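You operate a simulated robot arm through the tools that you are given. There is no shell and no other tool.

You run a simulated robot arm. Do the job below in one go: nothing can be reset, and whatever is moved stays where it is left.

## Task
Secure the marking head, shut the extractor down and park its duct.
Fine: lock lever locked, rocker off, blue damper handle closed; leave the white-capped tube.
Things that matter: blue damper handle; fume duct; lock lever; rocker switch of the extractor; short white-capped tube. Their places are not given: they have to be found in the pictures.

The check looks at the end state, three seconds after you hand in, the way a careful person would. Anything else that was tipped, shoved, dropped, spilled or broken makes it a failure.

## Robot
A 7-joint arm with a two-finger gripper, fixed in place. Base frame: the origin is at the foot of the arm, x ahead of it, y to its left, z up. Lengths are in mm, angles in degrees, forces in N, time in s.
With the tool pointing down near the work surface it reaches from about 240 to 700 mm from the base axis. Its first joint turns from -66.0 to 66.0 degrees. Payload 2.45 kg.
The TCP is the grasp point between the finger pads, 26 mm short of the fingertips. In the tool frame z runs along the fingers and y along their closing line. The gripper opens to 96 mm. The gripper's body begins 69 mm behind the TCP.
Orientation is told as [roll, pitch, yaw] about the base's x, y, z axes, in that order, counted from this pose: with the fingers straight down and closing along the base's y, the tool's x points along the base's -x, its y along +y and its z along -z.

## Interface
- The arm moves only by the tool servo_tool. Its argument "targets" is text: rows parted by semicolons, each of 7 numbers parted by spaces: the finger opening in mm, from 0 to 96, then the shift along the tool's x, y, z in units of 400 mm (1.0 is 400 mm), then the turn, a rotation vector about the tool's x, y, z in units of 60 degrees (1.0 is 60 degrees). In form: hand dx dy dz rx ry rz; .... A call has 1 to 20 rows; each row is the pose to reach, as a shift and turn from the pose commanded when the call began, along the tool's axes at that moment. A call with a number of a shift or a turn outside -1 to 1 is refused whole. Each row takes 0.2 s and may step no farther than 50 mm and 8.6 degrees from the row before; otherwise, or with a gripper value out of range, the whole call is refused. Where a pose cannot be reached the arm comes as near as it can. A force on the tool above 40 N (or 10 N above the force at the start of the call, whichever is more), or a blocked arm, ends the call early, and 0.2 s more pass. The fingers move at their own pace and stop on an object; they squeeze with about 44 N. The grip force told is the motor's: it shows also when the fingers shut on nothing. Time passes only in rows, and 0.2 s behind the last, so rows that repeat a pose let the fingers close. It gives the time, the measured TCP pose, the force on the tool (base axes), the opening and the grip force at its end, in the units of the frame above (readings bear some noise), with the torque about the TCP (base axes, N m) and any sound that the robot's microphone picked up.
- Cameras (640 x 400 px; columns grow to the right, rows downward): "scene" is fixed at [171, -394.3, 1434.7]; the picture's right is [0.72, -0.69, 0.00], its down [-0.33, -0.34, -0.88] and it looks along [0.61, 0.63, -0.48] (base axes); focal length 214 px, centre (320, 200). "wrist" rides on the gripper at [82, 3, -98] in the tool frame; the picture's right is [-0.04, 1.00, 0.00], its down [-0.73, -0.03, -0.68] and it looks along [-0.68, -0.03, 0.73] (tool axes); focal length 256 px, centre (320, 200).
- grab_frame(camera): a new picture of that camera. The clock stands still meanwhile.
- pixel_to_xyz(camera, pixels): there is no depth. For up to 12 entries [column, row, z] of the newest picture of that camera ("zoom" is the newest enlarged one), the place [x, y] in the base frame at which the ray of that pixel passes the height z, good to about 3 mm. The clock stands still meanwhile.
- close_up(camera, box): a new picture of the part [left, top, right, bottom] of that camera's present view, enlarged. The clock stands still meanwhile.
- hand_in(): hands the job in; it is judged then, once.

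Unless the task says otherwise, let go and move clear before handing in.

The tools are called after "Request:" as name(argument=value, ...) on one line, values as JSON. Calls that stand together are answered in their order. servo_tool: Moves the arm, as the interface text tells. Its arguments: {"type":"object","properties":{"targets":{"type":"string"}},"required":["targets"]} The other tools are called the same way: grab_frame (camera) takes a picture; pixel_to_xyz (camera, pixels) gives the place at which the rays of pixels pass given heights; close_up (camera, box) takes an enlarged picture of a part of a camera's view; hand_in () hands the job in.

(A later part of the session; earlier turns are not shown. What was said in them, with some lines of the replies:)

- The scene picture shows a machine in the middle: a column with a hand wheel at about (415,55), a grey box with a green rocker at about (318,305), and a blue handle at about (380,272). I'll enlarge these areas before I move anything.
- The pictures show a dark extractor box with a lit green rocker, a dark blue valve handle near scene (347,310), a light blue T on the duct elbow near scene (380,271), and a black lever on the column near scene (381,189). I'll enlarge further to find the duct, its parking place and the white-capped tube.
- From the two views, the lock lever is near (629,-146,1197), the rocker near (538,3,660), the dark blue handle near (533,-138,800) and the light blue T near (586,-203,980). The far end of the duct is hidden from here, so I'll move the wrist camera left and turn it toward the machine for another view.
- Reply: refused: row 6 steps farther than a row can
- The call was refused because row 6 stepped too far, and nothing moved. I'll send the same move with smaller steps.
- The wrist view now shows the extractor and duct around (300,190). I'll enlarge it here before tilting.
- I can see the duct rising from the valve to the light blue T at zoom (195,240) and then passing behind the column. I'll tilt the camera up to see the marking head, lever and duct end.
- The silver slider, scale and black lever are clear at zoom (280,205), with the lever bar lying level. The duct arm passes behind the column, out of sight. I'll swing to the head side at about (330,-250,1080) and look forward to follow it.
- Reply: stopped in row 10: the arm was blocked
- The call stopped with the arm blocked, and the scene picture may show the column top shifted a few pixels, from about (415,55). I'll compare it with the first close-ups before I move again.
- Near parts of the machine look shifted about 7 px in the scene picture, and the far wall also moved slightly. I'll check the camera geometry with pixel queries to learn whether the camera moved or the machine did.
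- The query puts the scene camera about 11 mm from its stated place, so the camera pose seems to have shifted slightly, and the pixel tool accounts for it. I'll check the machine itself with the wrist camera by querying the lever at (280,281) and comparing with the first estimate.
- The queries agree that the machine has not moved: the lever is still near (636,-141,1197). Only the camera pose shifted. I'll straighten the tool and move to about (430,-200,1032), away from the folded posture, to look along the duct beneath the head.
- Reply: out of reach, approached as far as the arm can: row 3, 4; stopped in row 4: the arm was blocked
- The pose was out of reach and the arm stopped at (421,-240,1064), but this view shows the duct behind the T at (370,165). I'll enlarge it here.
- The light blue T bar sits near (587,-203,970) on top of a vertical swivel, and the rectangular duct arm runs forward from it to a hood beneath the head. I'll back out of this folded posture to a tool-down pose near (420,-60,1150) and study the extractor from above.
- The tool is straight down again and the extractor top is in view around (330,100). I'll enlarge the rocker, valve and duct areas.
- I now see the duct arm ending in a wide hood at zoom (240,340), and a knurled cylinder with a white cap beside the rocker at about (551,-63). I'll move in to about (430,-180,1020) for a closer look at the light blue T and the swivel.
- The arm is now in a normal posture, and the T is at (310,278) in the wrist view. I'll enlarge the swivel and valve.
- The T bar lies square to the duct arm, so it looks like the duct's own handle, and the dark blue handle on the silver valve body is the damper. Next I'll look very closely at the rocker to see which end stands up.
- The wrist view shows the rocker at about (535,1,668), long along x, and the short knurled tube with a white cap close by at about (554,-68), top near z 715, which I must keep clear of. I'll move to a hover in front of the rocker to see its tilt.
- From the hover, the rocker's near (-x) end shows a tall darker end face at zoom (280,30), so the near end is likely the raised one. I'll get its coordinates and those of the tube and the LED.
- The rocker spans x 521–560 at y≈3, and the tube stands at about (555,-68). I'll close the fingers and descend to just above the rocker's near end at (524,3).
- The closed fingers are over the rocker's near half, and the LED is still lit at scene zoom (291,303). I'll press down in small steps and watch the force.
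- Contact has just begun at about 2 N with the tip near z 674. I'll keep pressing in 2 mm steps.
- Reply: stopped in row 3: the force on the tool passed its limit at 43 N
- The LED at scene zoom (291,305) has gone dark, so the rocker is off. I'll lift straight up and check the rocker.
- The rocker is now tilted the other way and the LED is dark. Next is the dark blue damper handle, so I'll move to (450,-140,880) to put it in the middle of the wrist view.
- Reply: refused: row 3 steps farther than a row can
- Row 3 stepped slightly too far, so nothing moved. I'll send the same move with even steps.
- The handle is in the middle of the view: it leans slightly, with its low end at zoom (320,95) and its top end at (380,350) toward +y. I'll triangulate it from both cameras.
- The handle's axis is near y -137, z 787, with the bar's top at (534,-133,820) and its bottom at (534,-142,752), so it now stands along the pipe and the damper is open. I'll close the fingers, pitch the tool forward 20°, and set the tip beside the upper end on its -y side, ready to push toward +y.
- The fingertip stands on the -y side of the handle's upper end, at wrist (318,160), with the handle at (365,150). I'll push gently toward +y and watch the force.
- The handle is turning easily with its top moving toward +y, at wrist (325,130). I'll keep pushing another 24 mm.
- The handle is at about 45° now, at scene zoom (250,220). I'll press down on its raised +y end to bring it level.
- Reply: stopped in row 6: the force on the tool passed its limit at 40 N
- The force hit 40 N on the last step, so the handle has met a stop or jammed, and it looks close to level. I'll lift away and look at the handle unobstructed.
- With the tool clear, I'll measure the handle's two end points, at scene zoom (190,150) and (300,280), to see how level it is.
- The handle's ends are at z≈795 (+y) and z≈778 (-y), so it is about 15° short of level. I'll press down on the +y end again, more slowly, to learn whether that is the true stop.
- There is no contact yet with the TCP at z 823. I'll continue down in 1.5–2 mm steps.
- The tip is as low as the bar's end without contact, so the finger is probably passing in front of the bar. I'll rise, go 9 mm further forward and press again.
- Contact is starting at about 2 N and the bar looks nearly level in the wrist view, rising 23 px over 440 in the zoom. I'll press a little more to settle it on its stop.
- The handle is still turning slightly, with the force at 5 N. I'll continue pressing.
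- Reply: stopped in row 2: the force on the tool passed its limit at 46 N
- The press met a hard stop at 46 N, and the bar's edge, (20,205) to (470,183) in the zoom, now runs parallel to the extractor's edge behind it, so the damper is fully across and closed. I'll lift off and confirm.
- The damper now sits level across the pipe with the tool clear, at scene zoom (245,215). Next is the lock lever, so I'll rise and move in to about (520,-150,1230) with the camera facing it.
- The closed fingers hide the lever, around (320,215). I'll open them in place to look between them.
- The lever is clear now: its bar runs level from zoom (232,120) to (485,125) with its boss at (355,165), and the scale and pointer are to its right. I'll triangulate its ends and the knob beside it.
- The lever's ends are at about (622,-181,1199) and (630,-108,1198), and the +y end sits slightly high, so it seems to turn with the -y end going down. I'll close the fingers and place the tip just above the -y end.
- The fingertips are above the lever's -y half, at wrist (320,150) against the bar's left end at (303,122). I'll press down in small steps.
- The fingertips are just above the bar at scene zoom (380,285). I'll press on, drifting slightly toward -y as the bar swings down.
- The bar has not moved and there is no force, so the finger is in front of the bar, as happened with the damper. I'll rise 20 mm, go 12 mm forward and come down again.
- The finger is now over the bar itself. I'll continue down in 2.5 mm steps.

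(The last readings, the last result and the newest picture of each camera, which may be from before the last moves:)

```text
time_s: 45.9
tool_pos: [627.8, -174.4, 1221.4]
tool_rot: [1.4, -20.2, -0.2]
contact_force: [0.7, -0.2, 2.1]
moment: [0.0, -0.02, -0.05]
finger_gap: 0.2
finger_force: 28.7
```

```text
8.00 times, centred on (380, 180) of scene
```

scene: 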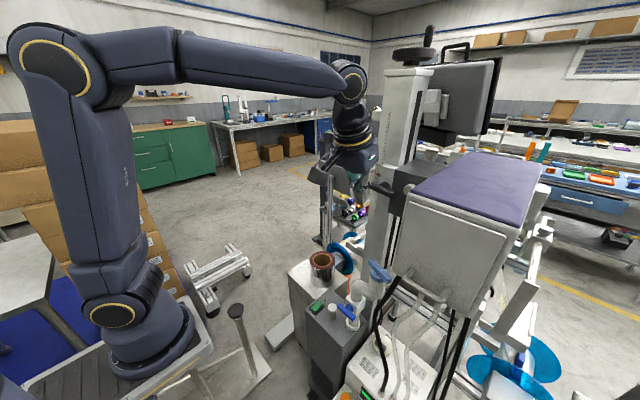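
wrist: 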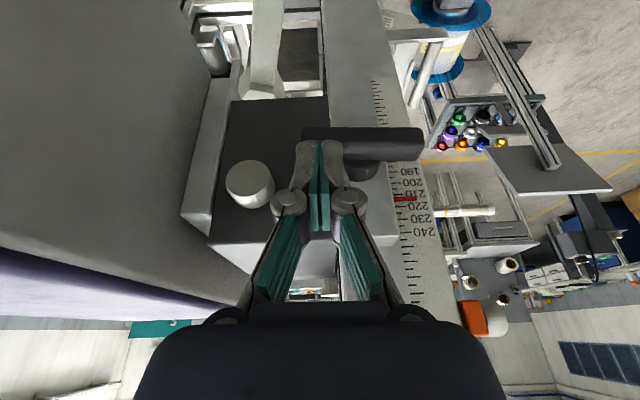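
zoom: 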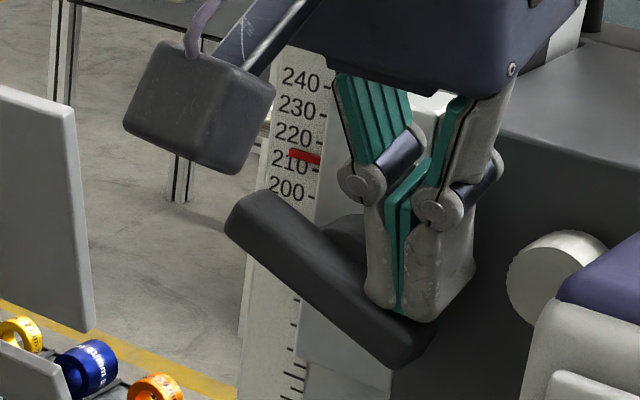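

The lever turns easily with its -y end going down. I'll keep following it around.

Request:
servo_tool(targets="0 0.0026 -0.0015 0.007 0 0 0; 0 0.0051 -0.003 0.0141 0 0 0; 0 0.0077 -0.005 0.0211 0 0 0; 0 0.0103 -0.006 0.0282 0 0 0; 0 0.0128 -0.006 0.0352 0 0 0")

Request:
close_up(camera="wrist", box=[260, 90, 440, 200])

Request:
close_up(camera="scene", box=[340, 155, 420, 205])

```text
time_s: 47.1
tool_pos: [626.7, -176.2, 1207.2]
tool_rot: [1.3, -20.2, -0.2]
contact_force: [-0.7, -0.8, 0.6]
moment: [0.02, 0.06, 0.01]
finger_gap: 0.0
finger_force: 28.5
```

```text
3.56 times, centred on (350, 145) of wrist
```

zoom: 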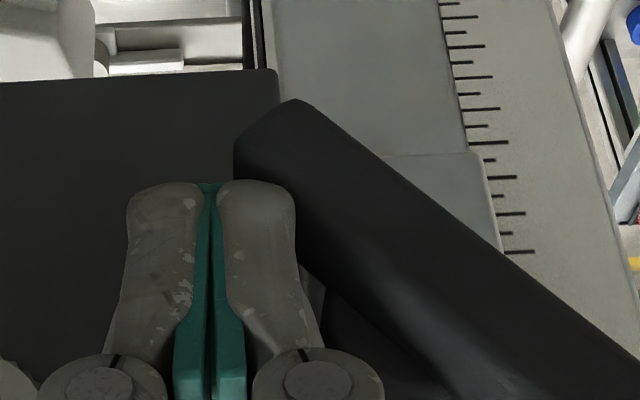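

```text
8.00 times, centred on (380, 180) of scene
```

zoom: 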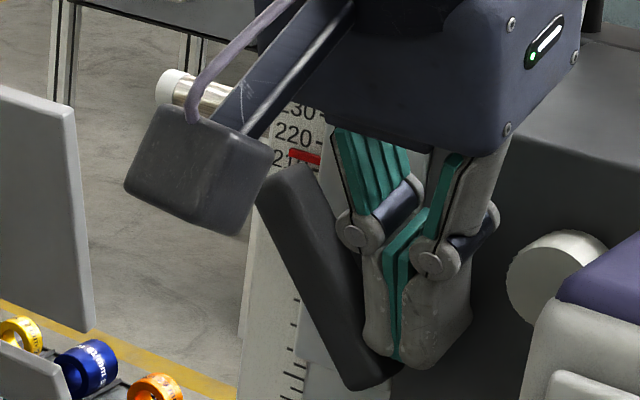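

The lever is at about 45° now. To finish without the finger knuckles fouling the bar, I'll lift over it, come down on the +y side of its raised end, and push that end toward -y until it stands upright.

Request:
servo_tool(targets="0 -0.013 -0.005 -0.04 0 0 0; 0 -0.026 -0.005 -0.08 0 0 0; 0 -0.0395 0 -0.1453 0 0 0; 0 -0.0395 0.1 -0.1453 0 0 0; 0 -0.0395 0.215 -0.1453 0 0 0; 0 -0.0265 0.215 -0.11 0 0 0; 0 -0.0134 0.215 -0.0736 0 0 0; 0 -0.0134 0.215 -0.0736 0 0 0")

Request:
grab_frame(camera="wrist")

Request:
close_up(camera="scene", box=[340, 155, 420, 205])

```text
time_s: 48.9
tool_pos: [620.8, -92.4, 1239.7]
tool_rot: [1.4, -20.2, -0.2]
contact_force: [0.2, -0.1, 0.5]
moment: [-0.03, -0.01, -0.01]
finger_gap: 0.0
finger_force: 28.1
```

```text
taken
```

wrist: 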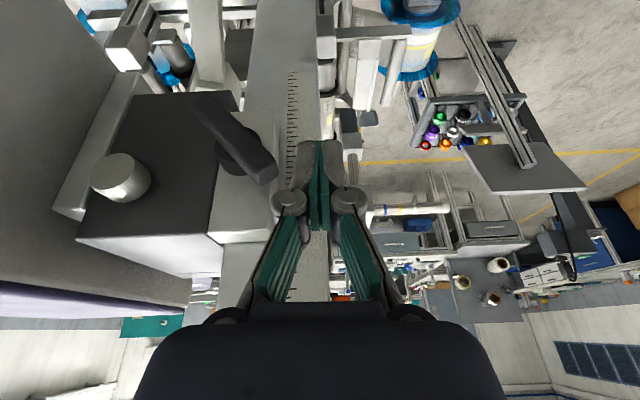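

```text
8.00 times, centred on (380, 180) of scene
```

zoom: 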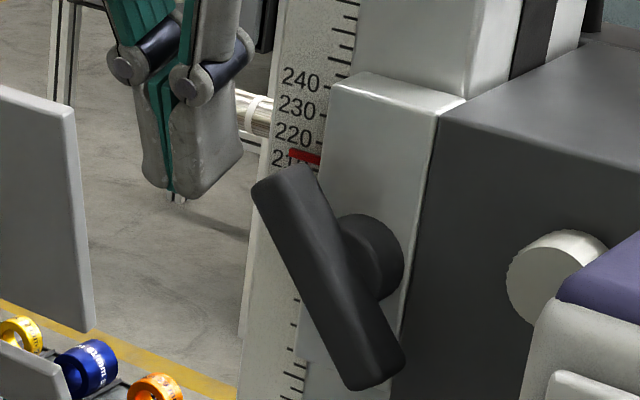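

The lever holds at about 45°, with its top end at scene zoom (285,190), and the finger is on its +y side at (180,180). I'll push toward -y.

Request:
servo_tool(targets="0 0 -0.0125 0 0 0 0; 0 0 -0.025 0 0 0 0; 0 0 -0.0375 0 0 0 0; 0 0 -0.05 0 0 0 0; 0 0 -0.0625 0 0 0 0")

Request:
close_up(camera="wrist", box=[160, 80, 400, 230])

Request:
close_up(camera="scene", box=[340, 155, 420, 205])

```text
time_s: 50.1
tool_pos: [621.3, -117.2, 1238.9]
tool_rot: [1.4, -20.3, -0.2]
contact_force: [-0.3, 2.2, 1.0]
moment: [0.0, 0.02, 0.0]
finger_gap: 0.0
finger_force: 28.2
```

```text
2.67 times, centred on (280, 155) of wrist
```

zoom: 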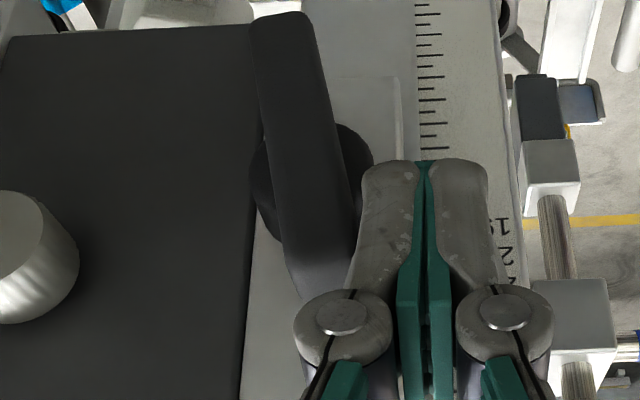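

```text
8.00 times, centred on (380, 180) of scene
```

zoom: 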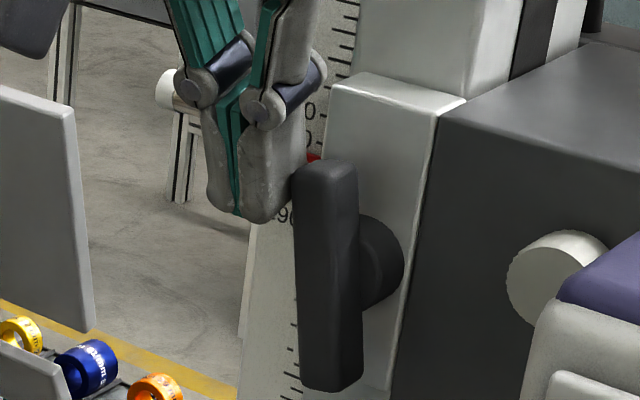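

The lever is nearly upright now, at scene zoom (328,275). I'll push on in 2 mm steps until it meets its stop.

Request:
servo_tool(targets="0 0 -0.005 0 0 0 0; 0 0 -0.01 0 0 0 0; 0 0 -0.015 0 0 0 0")

Request:
servo_tool(targets="0 0 -0.005 0 0 0 0; 0 0 -0.01 0 0 0 0; 0 0 -0.015 0 0 0 0")

Request:
close_up(camera="wrist", box=[160, 80, 400, 230])

Request:
close_up(camera="scene", box=[340, 155, 420, 205])

```text
time_s: 50.9
tool_pos: [621.5, -123.2, 1239.3]
tool_rot: [1.4, -20.5, -0.2]
contact_force: [0.6, 3.9, 13.4]
moment: [-0.13, -0.02, 0.01]
finger_gap: 0.0
finger_force: 28.7
```

```text
time_s: 51.7
tool_pos: [621.9, -124.9, 1240.3]
tool_rot: [1.6, -20.4, 0.0]
contact_force: [2.4, 18.0, 24.0]
moment: [-0.15, -0.04, 0.04]
finger_gap: 0.0
finger_force: 28.6
```

```text
2.67 times, centred on (280, 155) of wrist
```

zoom: 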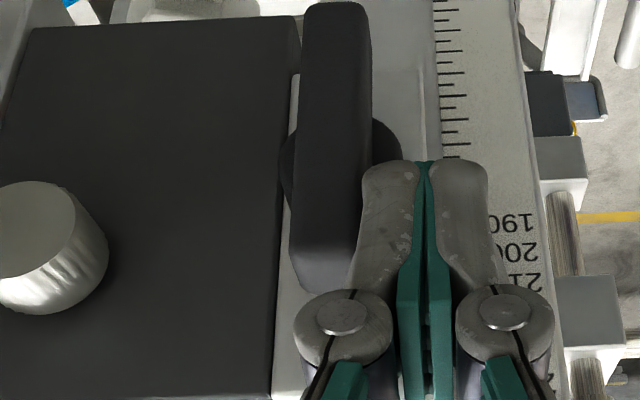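

```text
8.00 times, centred on (380, 180) of scene
```

zoom: 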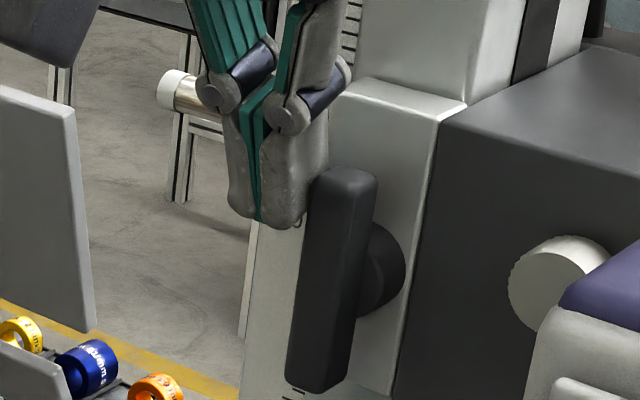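

The lever looks upright, but the upward 24 N suggests that my fingertip is riding on the round boss, so this may not be the stop. I'll back off, rise 9 mm and push again near the very top of the bar.

Request:
servo_tool(targets="0 0 0.012 0 0 0 0; 0 -0.0077 0.012 -0.0212 0 0 0; 0 -0.0077 0.006 -0.0212 0 0 0; 0 -0.0077 0.002 -0.0212 0 0 0")

Request:
servo_tool(targets="0 0 -0.005 0 0 0 0; 0 0 -0.01 0 0 0 0; 0 0 -0.015 0 0 0 0")

Request:
close_up(camera="scene", box=[340, 155, 420, 205])

```text
time_s: 52.7
tool_pos: [621.4, -125.9, 1245.6]
tool_rot: [1.6, -19.9, -0.1]
contact_force: [-8.4, 19.9, -8.0]
moment: [0.35, 0.15, 0.0]
finger_gap: 0.0
finger_force: 28.4
```

```text
time_s: 53.6
tool_pos: [621.3, -125.6, 1244.8]
tool_rot: [2.3, -19.9, 0.2]
contact_force: [-3.5, 5.4, -1.2]
moment: [0.11, 0.08, -0.02]
finger_gap: 0.0
finger_force: 29.2
stopped in row 3: the force on the tool passed its limit at 40 N (the readings are from after the stop); the commanded pose is now the measured one
```

```text
8.00 times, centred on (380, 180) of scene
```

zoom: 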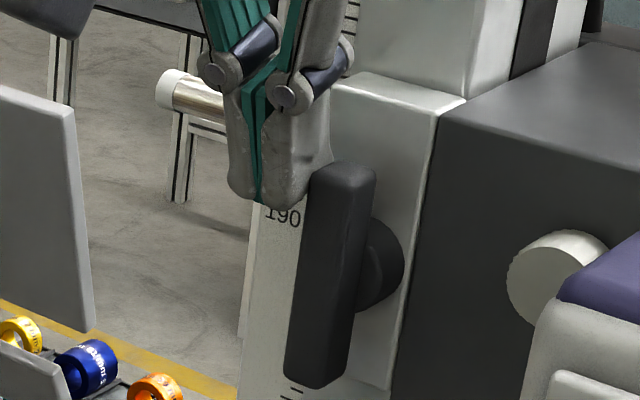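

A clean 40 N stop with the bar upright means that the lever is at the end of its travel. I'll back away from it and look.

Request:
servo_tool(targets="0 0 0.02 0 0 0 0; 0 0 0.05 0 0 0 0; 0 0.05 0.06 -0.05 0 0 0; 0 0.13 0.06 -0.1 0 0 0; 0 0.2 0.03 -0.1 0 0 0; 95 0.28 0 -0.1 0 0 0; 95 0.32 -0.05 -0.08 0 0 0; 95 0.32 -0.05 -0.08 0 0 0; 95 0.32 -0.05 -0.08 0 0 0; 95 0.32 -0.05 -0.08 0 0 0")

Request:
grab_frame(camera="wrist")

Request:
grab_frame(camera="scene")

Request:
close_up(camera="scene", box=[340, 155, 420, 205])

```text
time_s: 55.8
tool_pos: [490.8, -149.0, 1230.2]
tool_rot: [2.2, -20.0, 0.1]
contact_force: [0.0, 0.5, -0.4]
moment: [-0.02, -0.01, 0.0]
finger_gap: 94.7
finger_force: 0.0
```

```text
taken
```

wrist: 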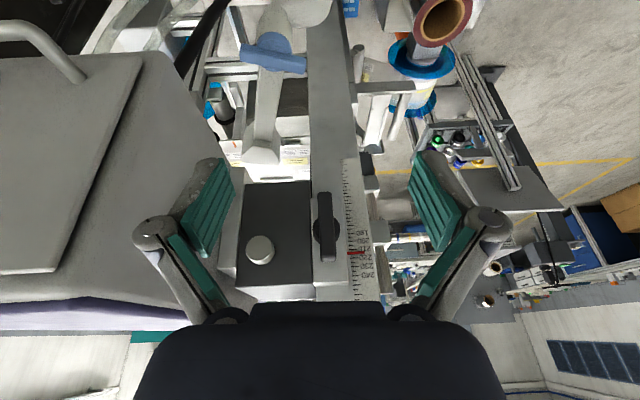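

```text
taken
```

scene: 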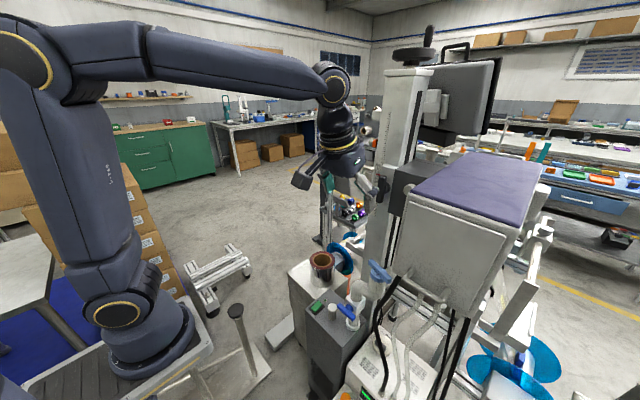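

```text
8.00 times, centred on (380, 180) of scene
```

zoom: 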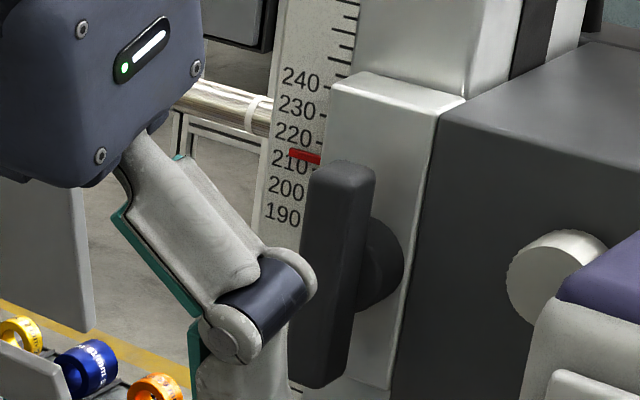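

The lever stands upright and the pointer still reads about 213 on the scale, so the head has not moved. Now for the duct, I'll enlarge it and measure the T, the arm and the hood from here.

Request:
close_up(camera="wrist", box=[180, 0, 360, 170])

Request:
pixel_to_xyz(camera="wrist", pixels=[[273, 55, 970], [243, 53, 970], [304, 65, 970], [261, 147, 900], [261, 147, 930], [261, 147, 950], [265, 110, 940], [205, 30, 950]])

Request:
close_up(camera="scene", box=[350, 240, 478, 320])

```text
2.35 times, centred on (270, 85) of wrist
```

zoom: 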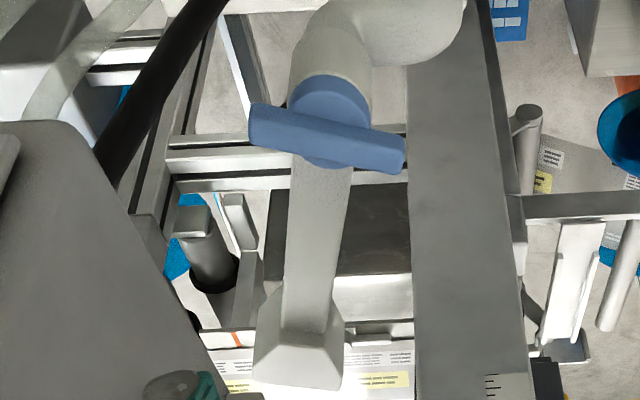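

```text
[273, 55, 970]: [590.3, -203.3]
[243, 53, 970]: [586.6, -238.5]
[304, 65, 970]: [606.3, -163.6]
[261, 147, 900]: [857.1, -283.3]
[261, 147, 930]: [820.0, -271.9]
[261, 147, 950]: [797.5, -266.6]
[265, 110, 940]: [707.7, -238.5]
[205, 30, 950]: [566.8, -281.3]
```

```text
5.00 times, centred on (414, 280) of scene
```

zoom: 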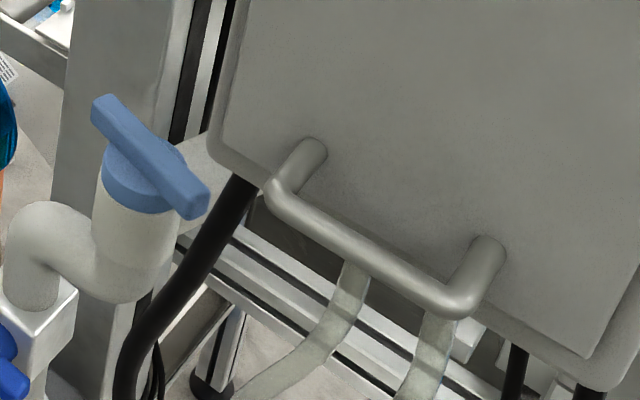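

The T bar runs from (587,-238) to (606,-164), so the duct points about 16° toward -y of straight ahead, with the hood roughly 220 mm out. The hanging black cable could lie in its swing, so I'll measure points on the cable and hoses from the scene camera.

Request:
pixel_to_xyz(camera="scene", pixels=[[393, 287, 900], [393, 287, 950], [393, 287, 1000], [393, 287, 1050], [380, 312, 850], [380, 312, 900], [380, 312, 950], [418, 300, 900], [418, 300, 1000], [436, 313, 900], [436, 313, 1000]])

Request:
pixel_to_xyz(camera="wrist", pixels=[[228, 2, 900], [228, 2, 950], [228, 2, 1000], [205, 35, 950], [205, 35, 1000], [205, 35, 1050], [184, 65, 1000], [184, 65, 1050], [184, 65, 1090]])

```text
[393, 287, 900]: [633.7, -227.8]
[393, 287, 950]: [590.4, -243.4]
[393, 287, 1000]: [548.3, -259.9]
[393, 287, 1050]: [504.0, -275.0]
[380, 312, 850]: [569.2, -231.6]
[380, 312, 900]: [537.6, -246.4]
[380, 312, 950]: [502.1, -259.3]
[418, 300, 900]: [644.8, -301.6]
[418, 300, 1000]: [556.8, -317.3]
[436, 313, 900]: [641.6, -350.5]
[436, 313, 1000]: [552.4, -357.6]
```

```text
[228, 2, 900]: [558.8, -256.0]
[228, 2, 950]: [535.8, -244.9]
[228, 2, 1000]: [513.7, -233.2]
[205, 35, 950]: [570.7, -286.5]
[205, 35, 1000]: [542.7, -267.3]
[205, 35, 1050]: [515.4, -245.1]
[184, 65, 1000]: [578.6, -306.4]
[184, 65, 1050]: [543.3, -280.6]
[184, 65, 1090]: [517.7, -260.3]
```

The black cable hangs near (543,-255) at the duct's height, so a quarter turn toward -y should clear it, while the column blocks the other way. I'll close the fingers and come down beside the swivel with the hand leaning back toward -x and +y, so that I can push the T bar's +y end forward.

Request:
servo_tool(targets="0 0.0224 0.0014 0.0824 0.0454 -0.018 0.0922; 0 0.0448 0.0028 0.1648 0.0908 -0.036 0.1844; 0 0.0672 0.0042 0.2472 0.1362 -0.054 0.2766; 0 0.0896 0.0056 0.3296 0.1816 -0.072 0.3688; 0 0.112 0.007 0.412 0.227 -0.09 0.461; 0 0.112 0.007 0.412 0.227 -0.09 0.461; 0 0.112 0.007 0.412 0.227 -0.09 0.461")

Request:
grab_frame(camera="wrist")

Request:
grab_frame(camera="scene")

```text
time_s: 57.4
tool_pos: [505.8, -139.4, 1063.9]
tool_rot: [0.1, -25.0, -29.9]
contact_force: [-0.6, -0.1, 0.5]
moment: [0.0, -0.01, 0.04]
finger_gap: 0.1
finger_force: 29.0
```

```text
taken
```

wrist: 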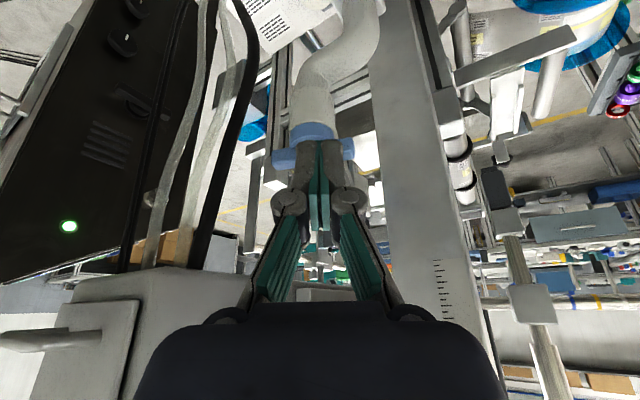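

```text
taken
```

scene: 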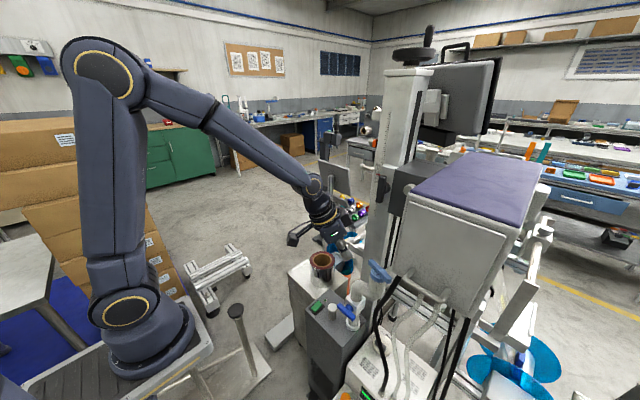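

The posture is right, and the T bar shows on both sides of the fingers, at (272,160) and (350,150). I'll come down to a spot just behind its +y end.

Request:
servo_tool(targets="0 -0.008 0.006 0.07 0 0 0; 0 -0.016 0.012 0.14 0 0 0; 0 -0.0245 0.018 0.21 0 0 0; 0 -0.0245 0.018 0.21 0 0 0")

Request:
grab_frame(camera="wrist")

Request:
close_up(camera="wrist", box=[240, 100, 400, 200])

Request:
close_up(camera="scene", box=[340, 240, 420, 290])

```text
time_s: 58.4
tool_pos: [549.3, -154.6, 987.3]
tool_rot: [0.1, -25.0, -29.9]
contact_force: [0.0, 0.6, -0.6]
moment: [0.0, 0.02, 0.0]
finger_gap: 0.1
finger_force: 28.6
```

```text
taken
```

wrist: 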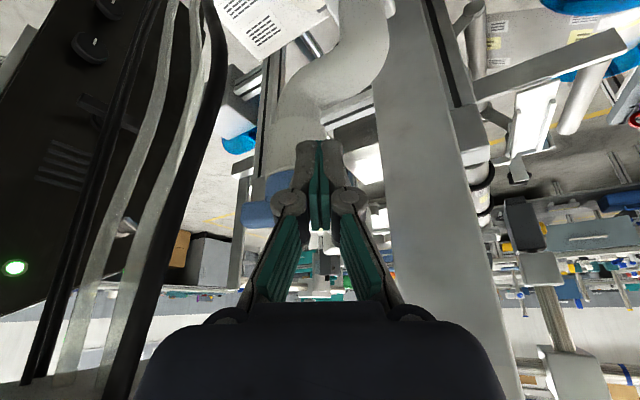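

```text
4.00 times, centred on (320, 150) of wrist
```

zoom: 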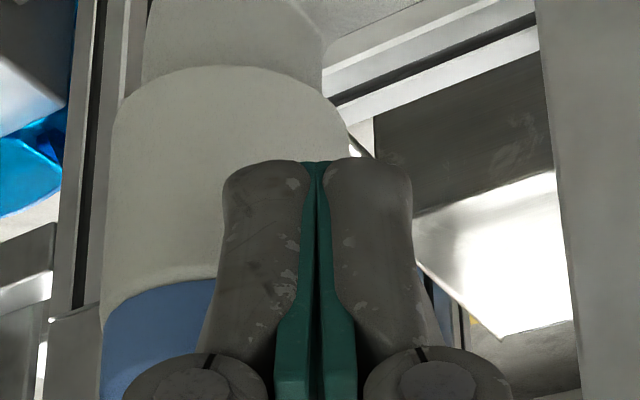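

```text
8.00 times, centred on (380, 265) of scene
```

zoom: 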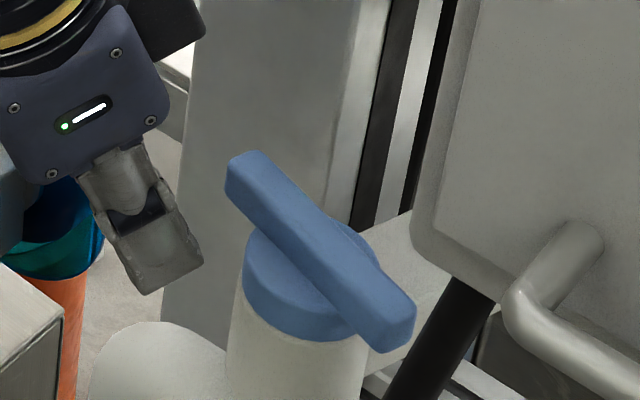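

The finger stands just behind the T bar's +y end, which shows at scene zoom (240,180). I'll check the bar end's exact place and height.

Request:
pixel_to_xyz(camera="scene", pixels=[[371.5, 261, 970], [371.5, 261, 980], [371.5, 261, 990], [389.5, 281, 970], [389.5, 281, 980], [389.5, 281, 990], [369.5, 265.5, 965], [380.5, 271.5, 980]])

```text
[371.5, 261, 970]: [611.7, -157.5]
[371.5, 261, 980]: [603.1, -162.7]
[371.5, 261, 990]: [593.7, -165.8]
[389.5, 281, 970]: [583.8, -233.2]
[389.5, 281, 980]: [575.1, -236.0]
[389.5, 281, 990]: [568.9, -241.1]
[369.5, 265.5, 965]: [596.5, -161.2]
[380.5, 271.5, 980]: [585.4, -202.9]
```

The bar's top is near z 978, with its +y end at (604,-163) and its centre at (586,-203). I'll push its +y end forward in small steps and watch whether the duct swings.

Request:
servo_tool(targets="0 -0.0144 0.0005 0.0067 0 0 0; 0 -0.0287 0.001 0.0134 0 0 0; 0 -0.0353 0.0069 0.0165 0 0 0; 0 -0.042 0.0128 0.0196 0 0 0; 0 -0.0486 0.0186 0.0226 0 0 0; 0 -0.0552 0.0245 0.0257 0 0 0")

Request:
grab_frame(camera="wrist")

Request:
close_up(camera="scene", box=[340, 240, 420, 290])

```text
time_s: 59.8
tool_pos: [572.5, -160.1, 988.2]
tool_rot: [0.0, -24.9, -29.9]
contact_force: [-2.8, 0.0, -0.4]
moment: [-0.01, 0.0, 0.0]
finger_gap: 0.0
finger_force: 28.4
```

```text
taken
```

wrist: 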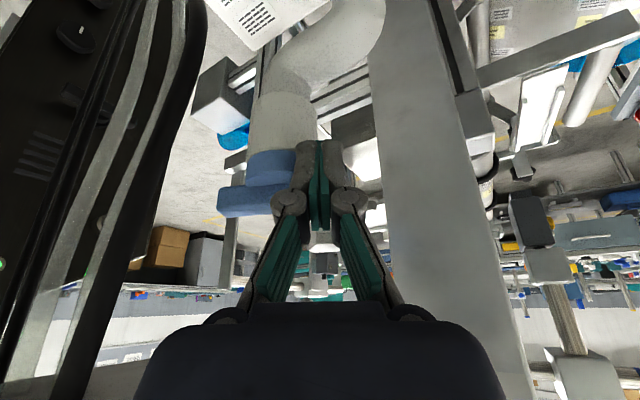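

```text
8.00 times, centred on (380, 265) of scene
```

zoom: 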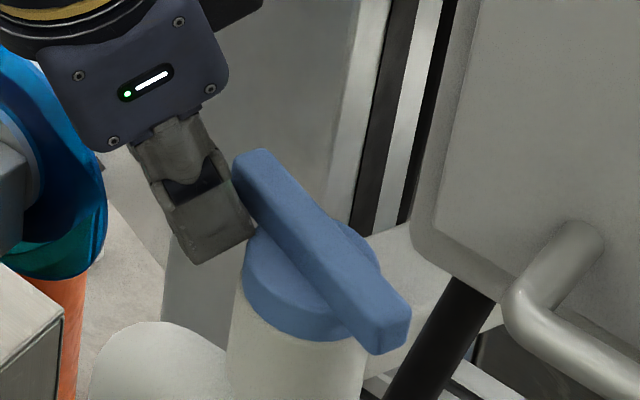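

The bar is starting to turn at about 3 N. I'll keep pushing along its arc and then check that the duct follows.

Request:
servo_tool(targets="0 -0.0102 0.0054 0.0048 0 0 0; 0 -0.0205 0.0108 0.0096 0 0 0; 0 -0.0315 0.0132 0.0148 0 0 0; 0 -0.0426 0.0156 0.0199 0 0 0")

Request:
grab_frame(camera="wrist")

Request:
close_up(camera="scene", box=[340, 240, 420, 290])

Request:
close_up(camera="scene", box=[350, 220, 510, 320])

```text
time_s: 60.8
tool_pos: [592.6, -163.2, 990.7]
tool_rot: [0.0, -25.2, -29.9]
contact_force: [0.3, 0.6, 1.6]
moment: [-0.04, 0.02, -0.03]
finger_gap: 0.1
finger_force: 28.4
```

```text
taken
```

wrist: 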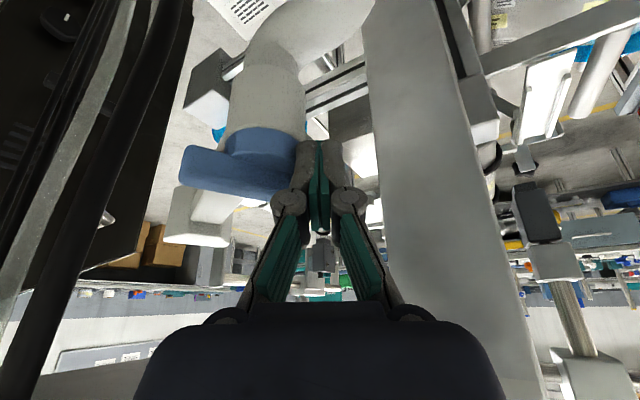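

```text
8.00 times, centred on (380, 265) of scene
```

zoom: 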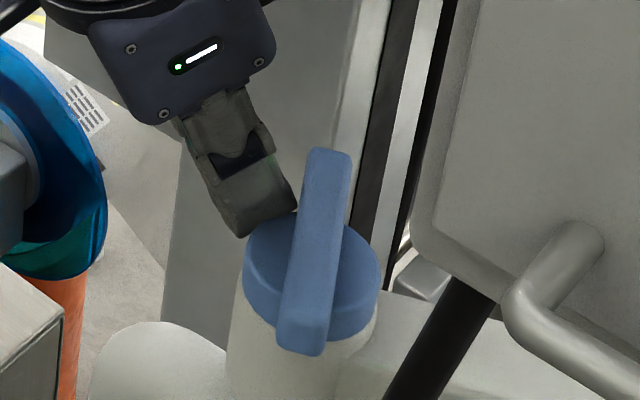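

```text
4.00 times, centred on (430, 270) of scene
```

zoom: 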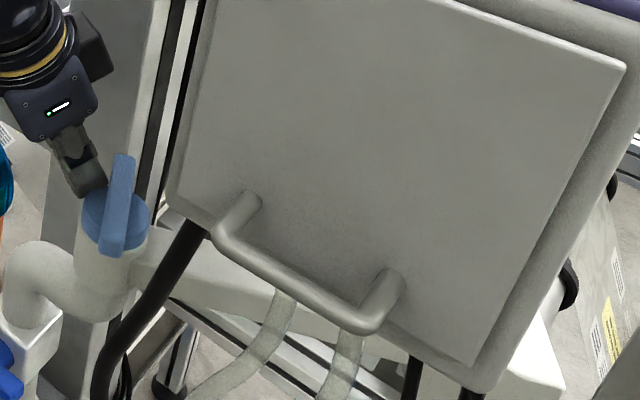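

The duct arm turns with the T bar, so the T is its handle; the arm now shows at scene zoom (300,290), passing behind the cables. I'll push further along the arc.

Request:
servo_tool(targets="0 -0.0112 -0.0009 0.0052 0 0 0; 0 -0.0223 -0.0017 0.0104 0 0 0; 0 -0.0332 -0.0058 0.0155 0 0 0; 0 -0.044 -0.01 0.0205 0 0 0")

Request:
grab_frame(camera="wrist")

Request:
close_up(camera="scene", box=[340, 240, 420, 290])

Request:
close_up(camera="scene", box=[350, 230, 510, 330])

```text
time_s: 61.8
tool_pos: [608.2, -171.7, 988.4]
tool_rot: [0.3, -24.8, -29.5]
contact_force: [2.1, 26.9, -0.3]
moment: [0.47, -0.02, -0.28]
finger_gap: 0.1
finger_force: 28.4
```

```text
taken
```

wrist: 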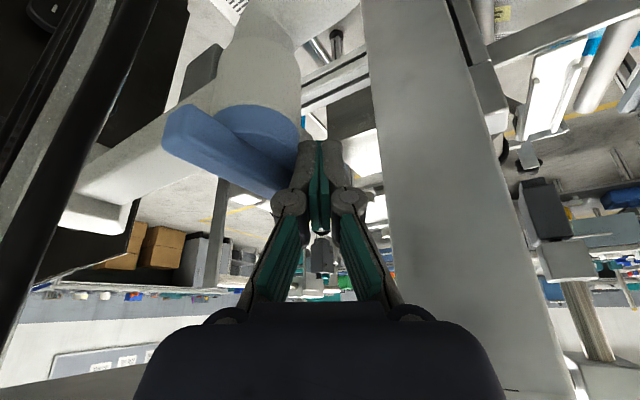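

```text
8.00 times, centred on (380, 265) of scene
```

zoom: 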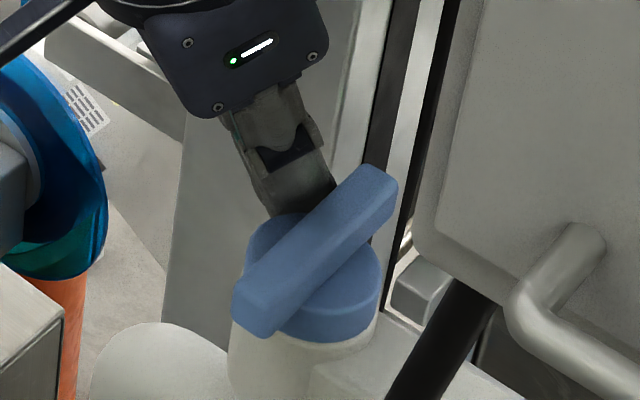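

```text
4.00 times, centred on (430, 280) of scene
```

zoom: 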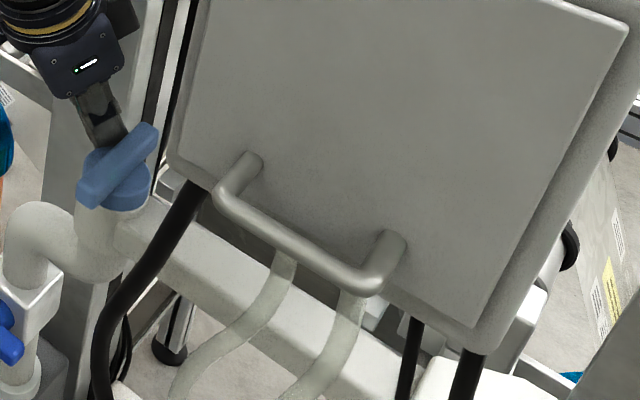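

The T bar now lies along x and the duct arm points along -y. The push force jumped to 27 N, so it has reached its stop a quarter turn away. I'll withdraw back along the finger direction and check everything.

Request:
servo_tool(targets="0 0 0.004 -0.02 0 0 0; 0 0 0.004 -0.1 0 0 0; 0 0 0 -0.2 0 0 0; 0 0.05 0 -0.3 0 0 0; 0 0.12 0 -0.38 0 0 0; 50 0.2 0 -0.45 0 0 0; 95 0.25 0 -0.5 0 0 0; 95 0.25 0 -0.5 0 0 0; 95 0.25 0 -0.5 0 0 0")

Request:
grab_frame(camera="wrist")

Request:
grab_frame(camera="scene")

Request:
close_up(camera="scene", box=[350, 230, 510, 330])

```text
time_s: 63.8
tool_pos: [455.5, -90.4, 1128.1]
tool_rot: [0.1, -25.1, -29.9]
contact_force: [-0.2, 0.0, -0.2]
moment: [0.0, -0.04, 0.02]
finger_gap: 89.1
finger_force: 0.1
```

```text
taken
```

wrist: 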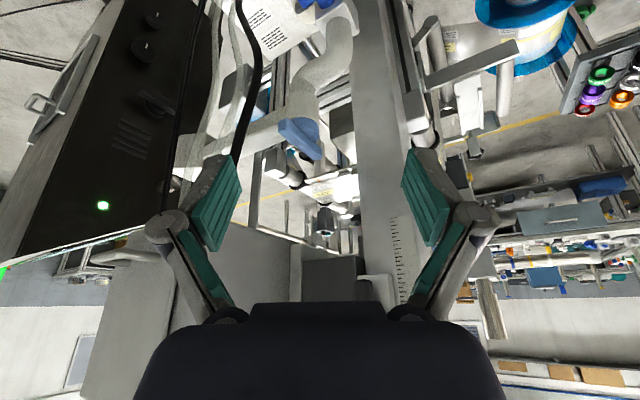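

```text
taken
```

scene: 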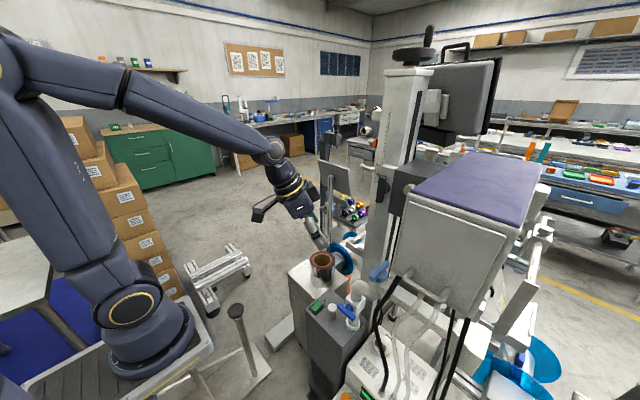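

```text
4.00 times, centred on (430, 280) of scene
```

zoom: 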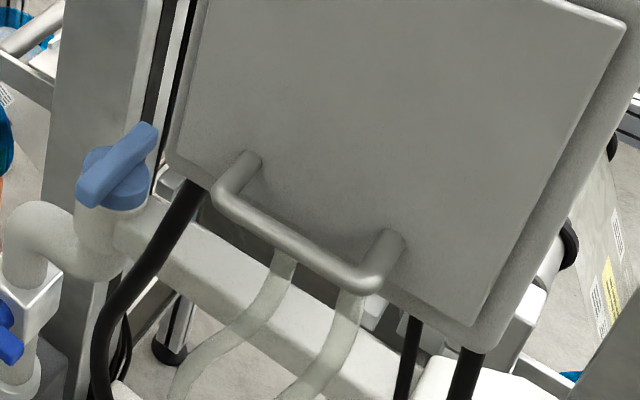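

The tool is clear. The duct arm now points along -y behind the hoses, at scene zoom (280,290), and the hoses look unchanged. I'll check each item again close up before handing in.

Request:
close_up(camera="scene", box=[296, 280, 392, 340])

Request:
close_up(camera="scene", box=[340, 150, 436, 210])

Request:
close_up(camera="wrist", box=[160, 30, 400, 200])

Request:
close_up(camera="scene", box=[380, 240, 560, 390])

Request:
pixel_to_xyz(camera="scene", pixels=[[386.5, 262.5, 980], [372, 277, 980], [379, 270, 980]])

```text
6.67 times, centred on (344, 310) of scene
```

zoom: 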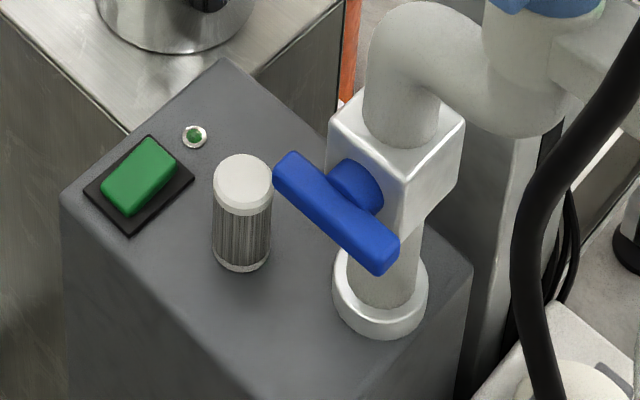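

```text
6.67 times, centred on (388, 180) of scene
```

zoom: 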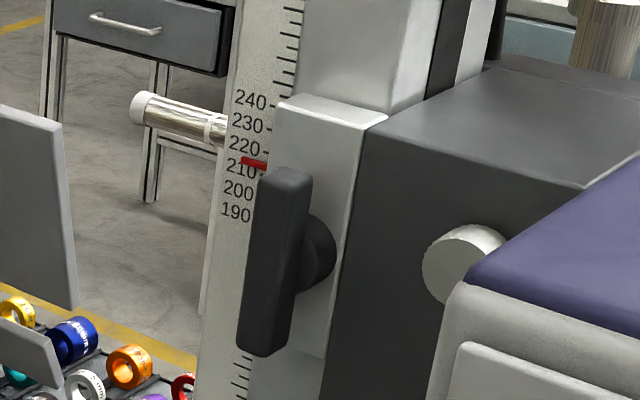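

```text
2.35 times, centred on (280, 115) of wrist
```

zoom: 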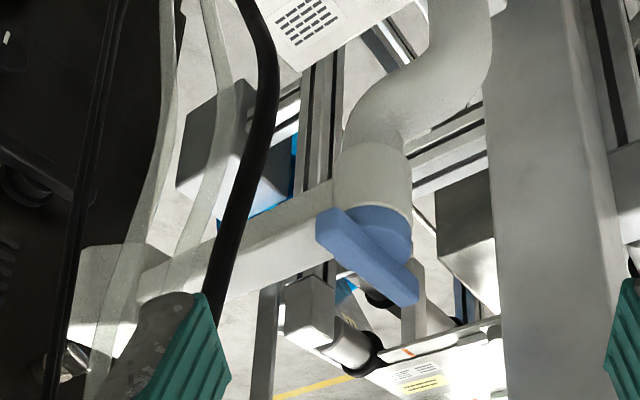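

```text
2.67 times, centred on (470, 315) of scene
```

zoom: 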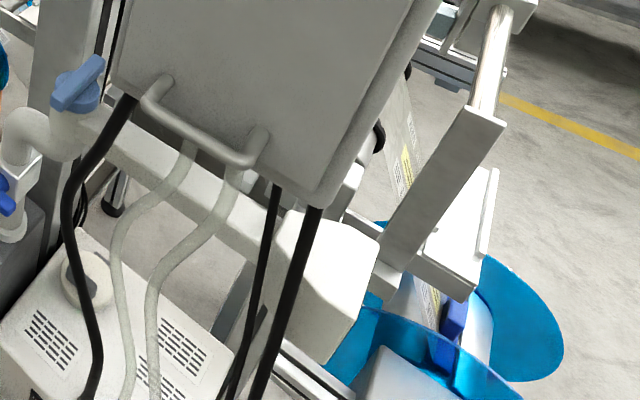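

```text
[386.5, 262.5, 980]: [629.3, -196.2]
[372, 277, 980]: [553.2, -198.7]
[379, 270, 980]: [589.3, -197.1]
```

All items look right: the rocker is tilted with its LED dark, the damper lies across the pipe, the lever is upright with the pointer unchanged, and the T bar lies along x with the duct swung aside. Both white-capped cylinders stand where they were. I'll move the arm well clear.

Request:
servo_tool(targets="95 0.005 -0.001 -0.11 0 0 0; 95 0.01 -0.002 -0.22 0 0 0; 95 0.015 -0.004 -0.338 0 0 0; 95 0.015 -0.004 -0.338 0 0 0; 95 0.015 -0.004 -0.338 0 0 0; 95 0.015 -0.004 -0.338 0 0 0")

Request:
grab_frame(camera="scene")

Request:
grab_frame(camera="wrist")

```text
time_s: 65.2
tool_pos: [403.9, -60.9, 1246.7]
tool_rot: [0.0, -25.0, -30.0]
contact_force: [-0.2, -0.7, 0.2]
moment: [0.0, -0.01, 0.02]
finger_gap: 95.0
finger_force: 0.0
```

```text
taken
```

scene: 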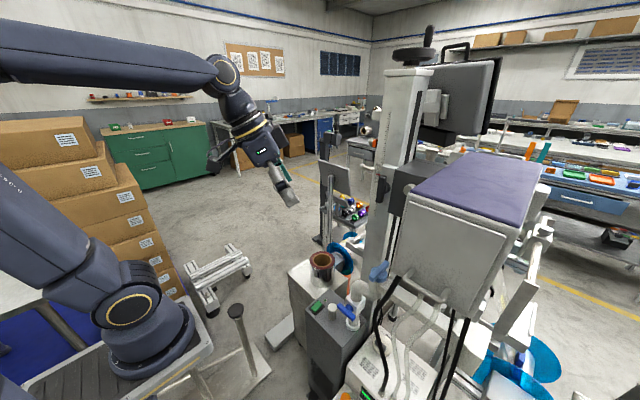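

```text
taken
```

wrist: 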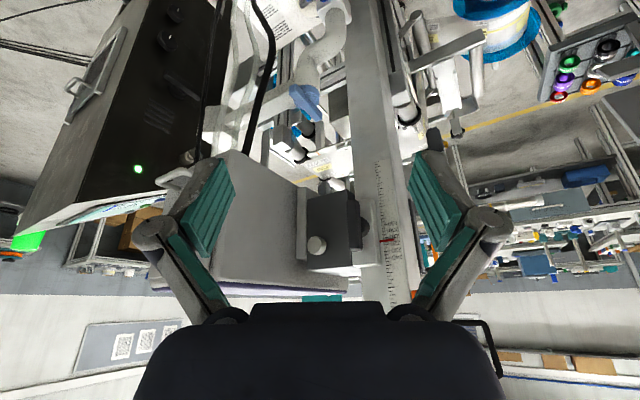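

The arm is clear at (404,-61,1247) with open fingers and no contact. The scene picture shows the lever upright at (383,190), the damper level at (347,310) and the duct swung aside, so I'm handing the job in.

Request:
hand_in()

```text
The job is handed in.
```

The job is handed in. I took every end state below from the pictures and force readings; the check's verdict hasn't come back.

- **Lock lever:** turned a quarter turn, from level to upright, until it met a hard stop. I took that as locked because nothing on the machine marks the positions. The scale pointer stayed at about 213, so the head did not move.
- **Extractor rocker:** pressed at its near end. The rocker tilted over and the green light went out.
- **Blue damper handle:** the dark blue handle on the valve body is turned level across the pipe, against its stop. I took this as the damper because the light blue T turns with the duct.
- **Fume duct:** swung about 75° by the light blue T until it pointed square to the side and the push force jumped to 27 N, which I read as its stop. I found no separate parking bracket, so I took that as the parked position. The hoses and cables look unchanged.
- **White-capped tube:** not touched. Two things fit that name, the knurled one on the extractor and the one beside the column, and both are where they were.

While I was looking around early on, the arm was blocked twice, with no force on the tool. The scene camera's view was shifted by about 10 mm after the first block and looked back in place after the second. I could not tell whether the arm had touched anything; the machine's position still measured the same after the first block.
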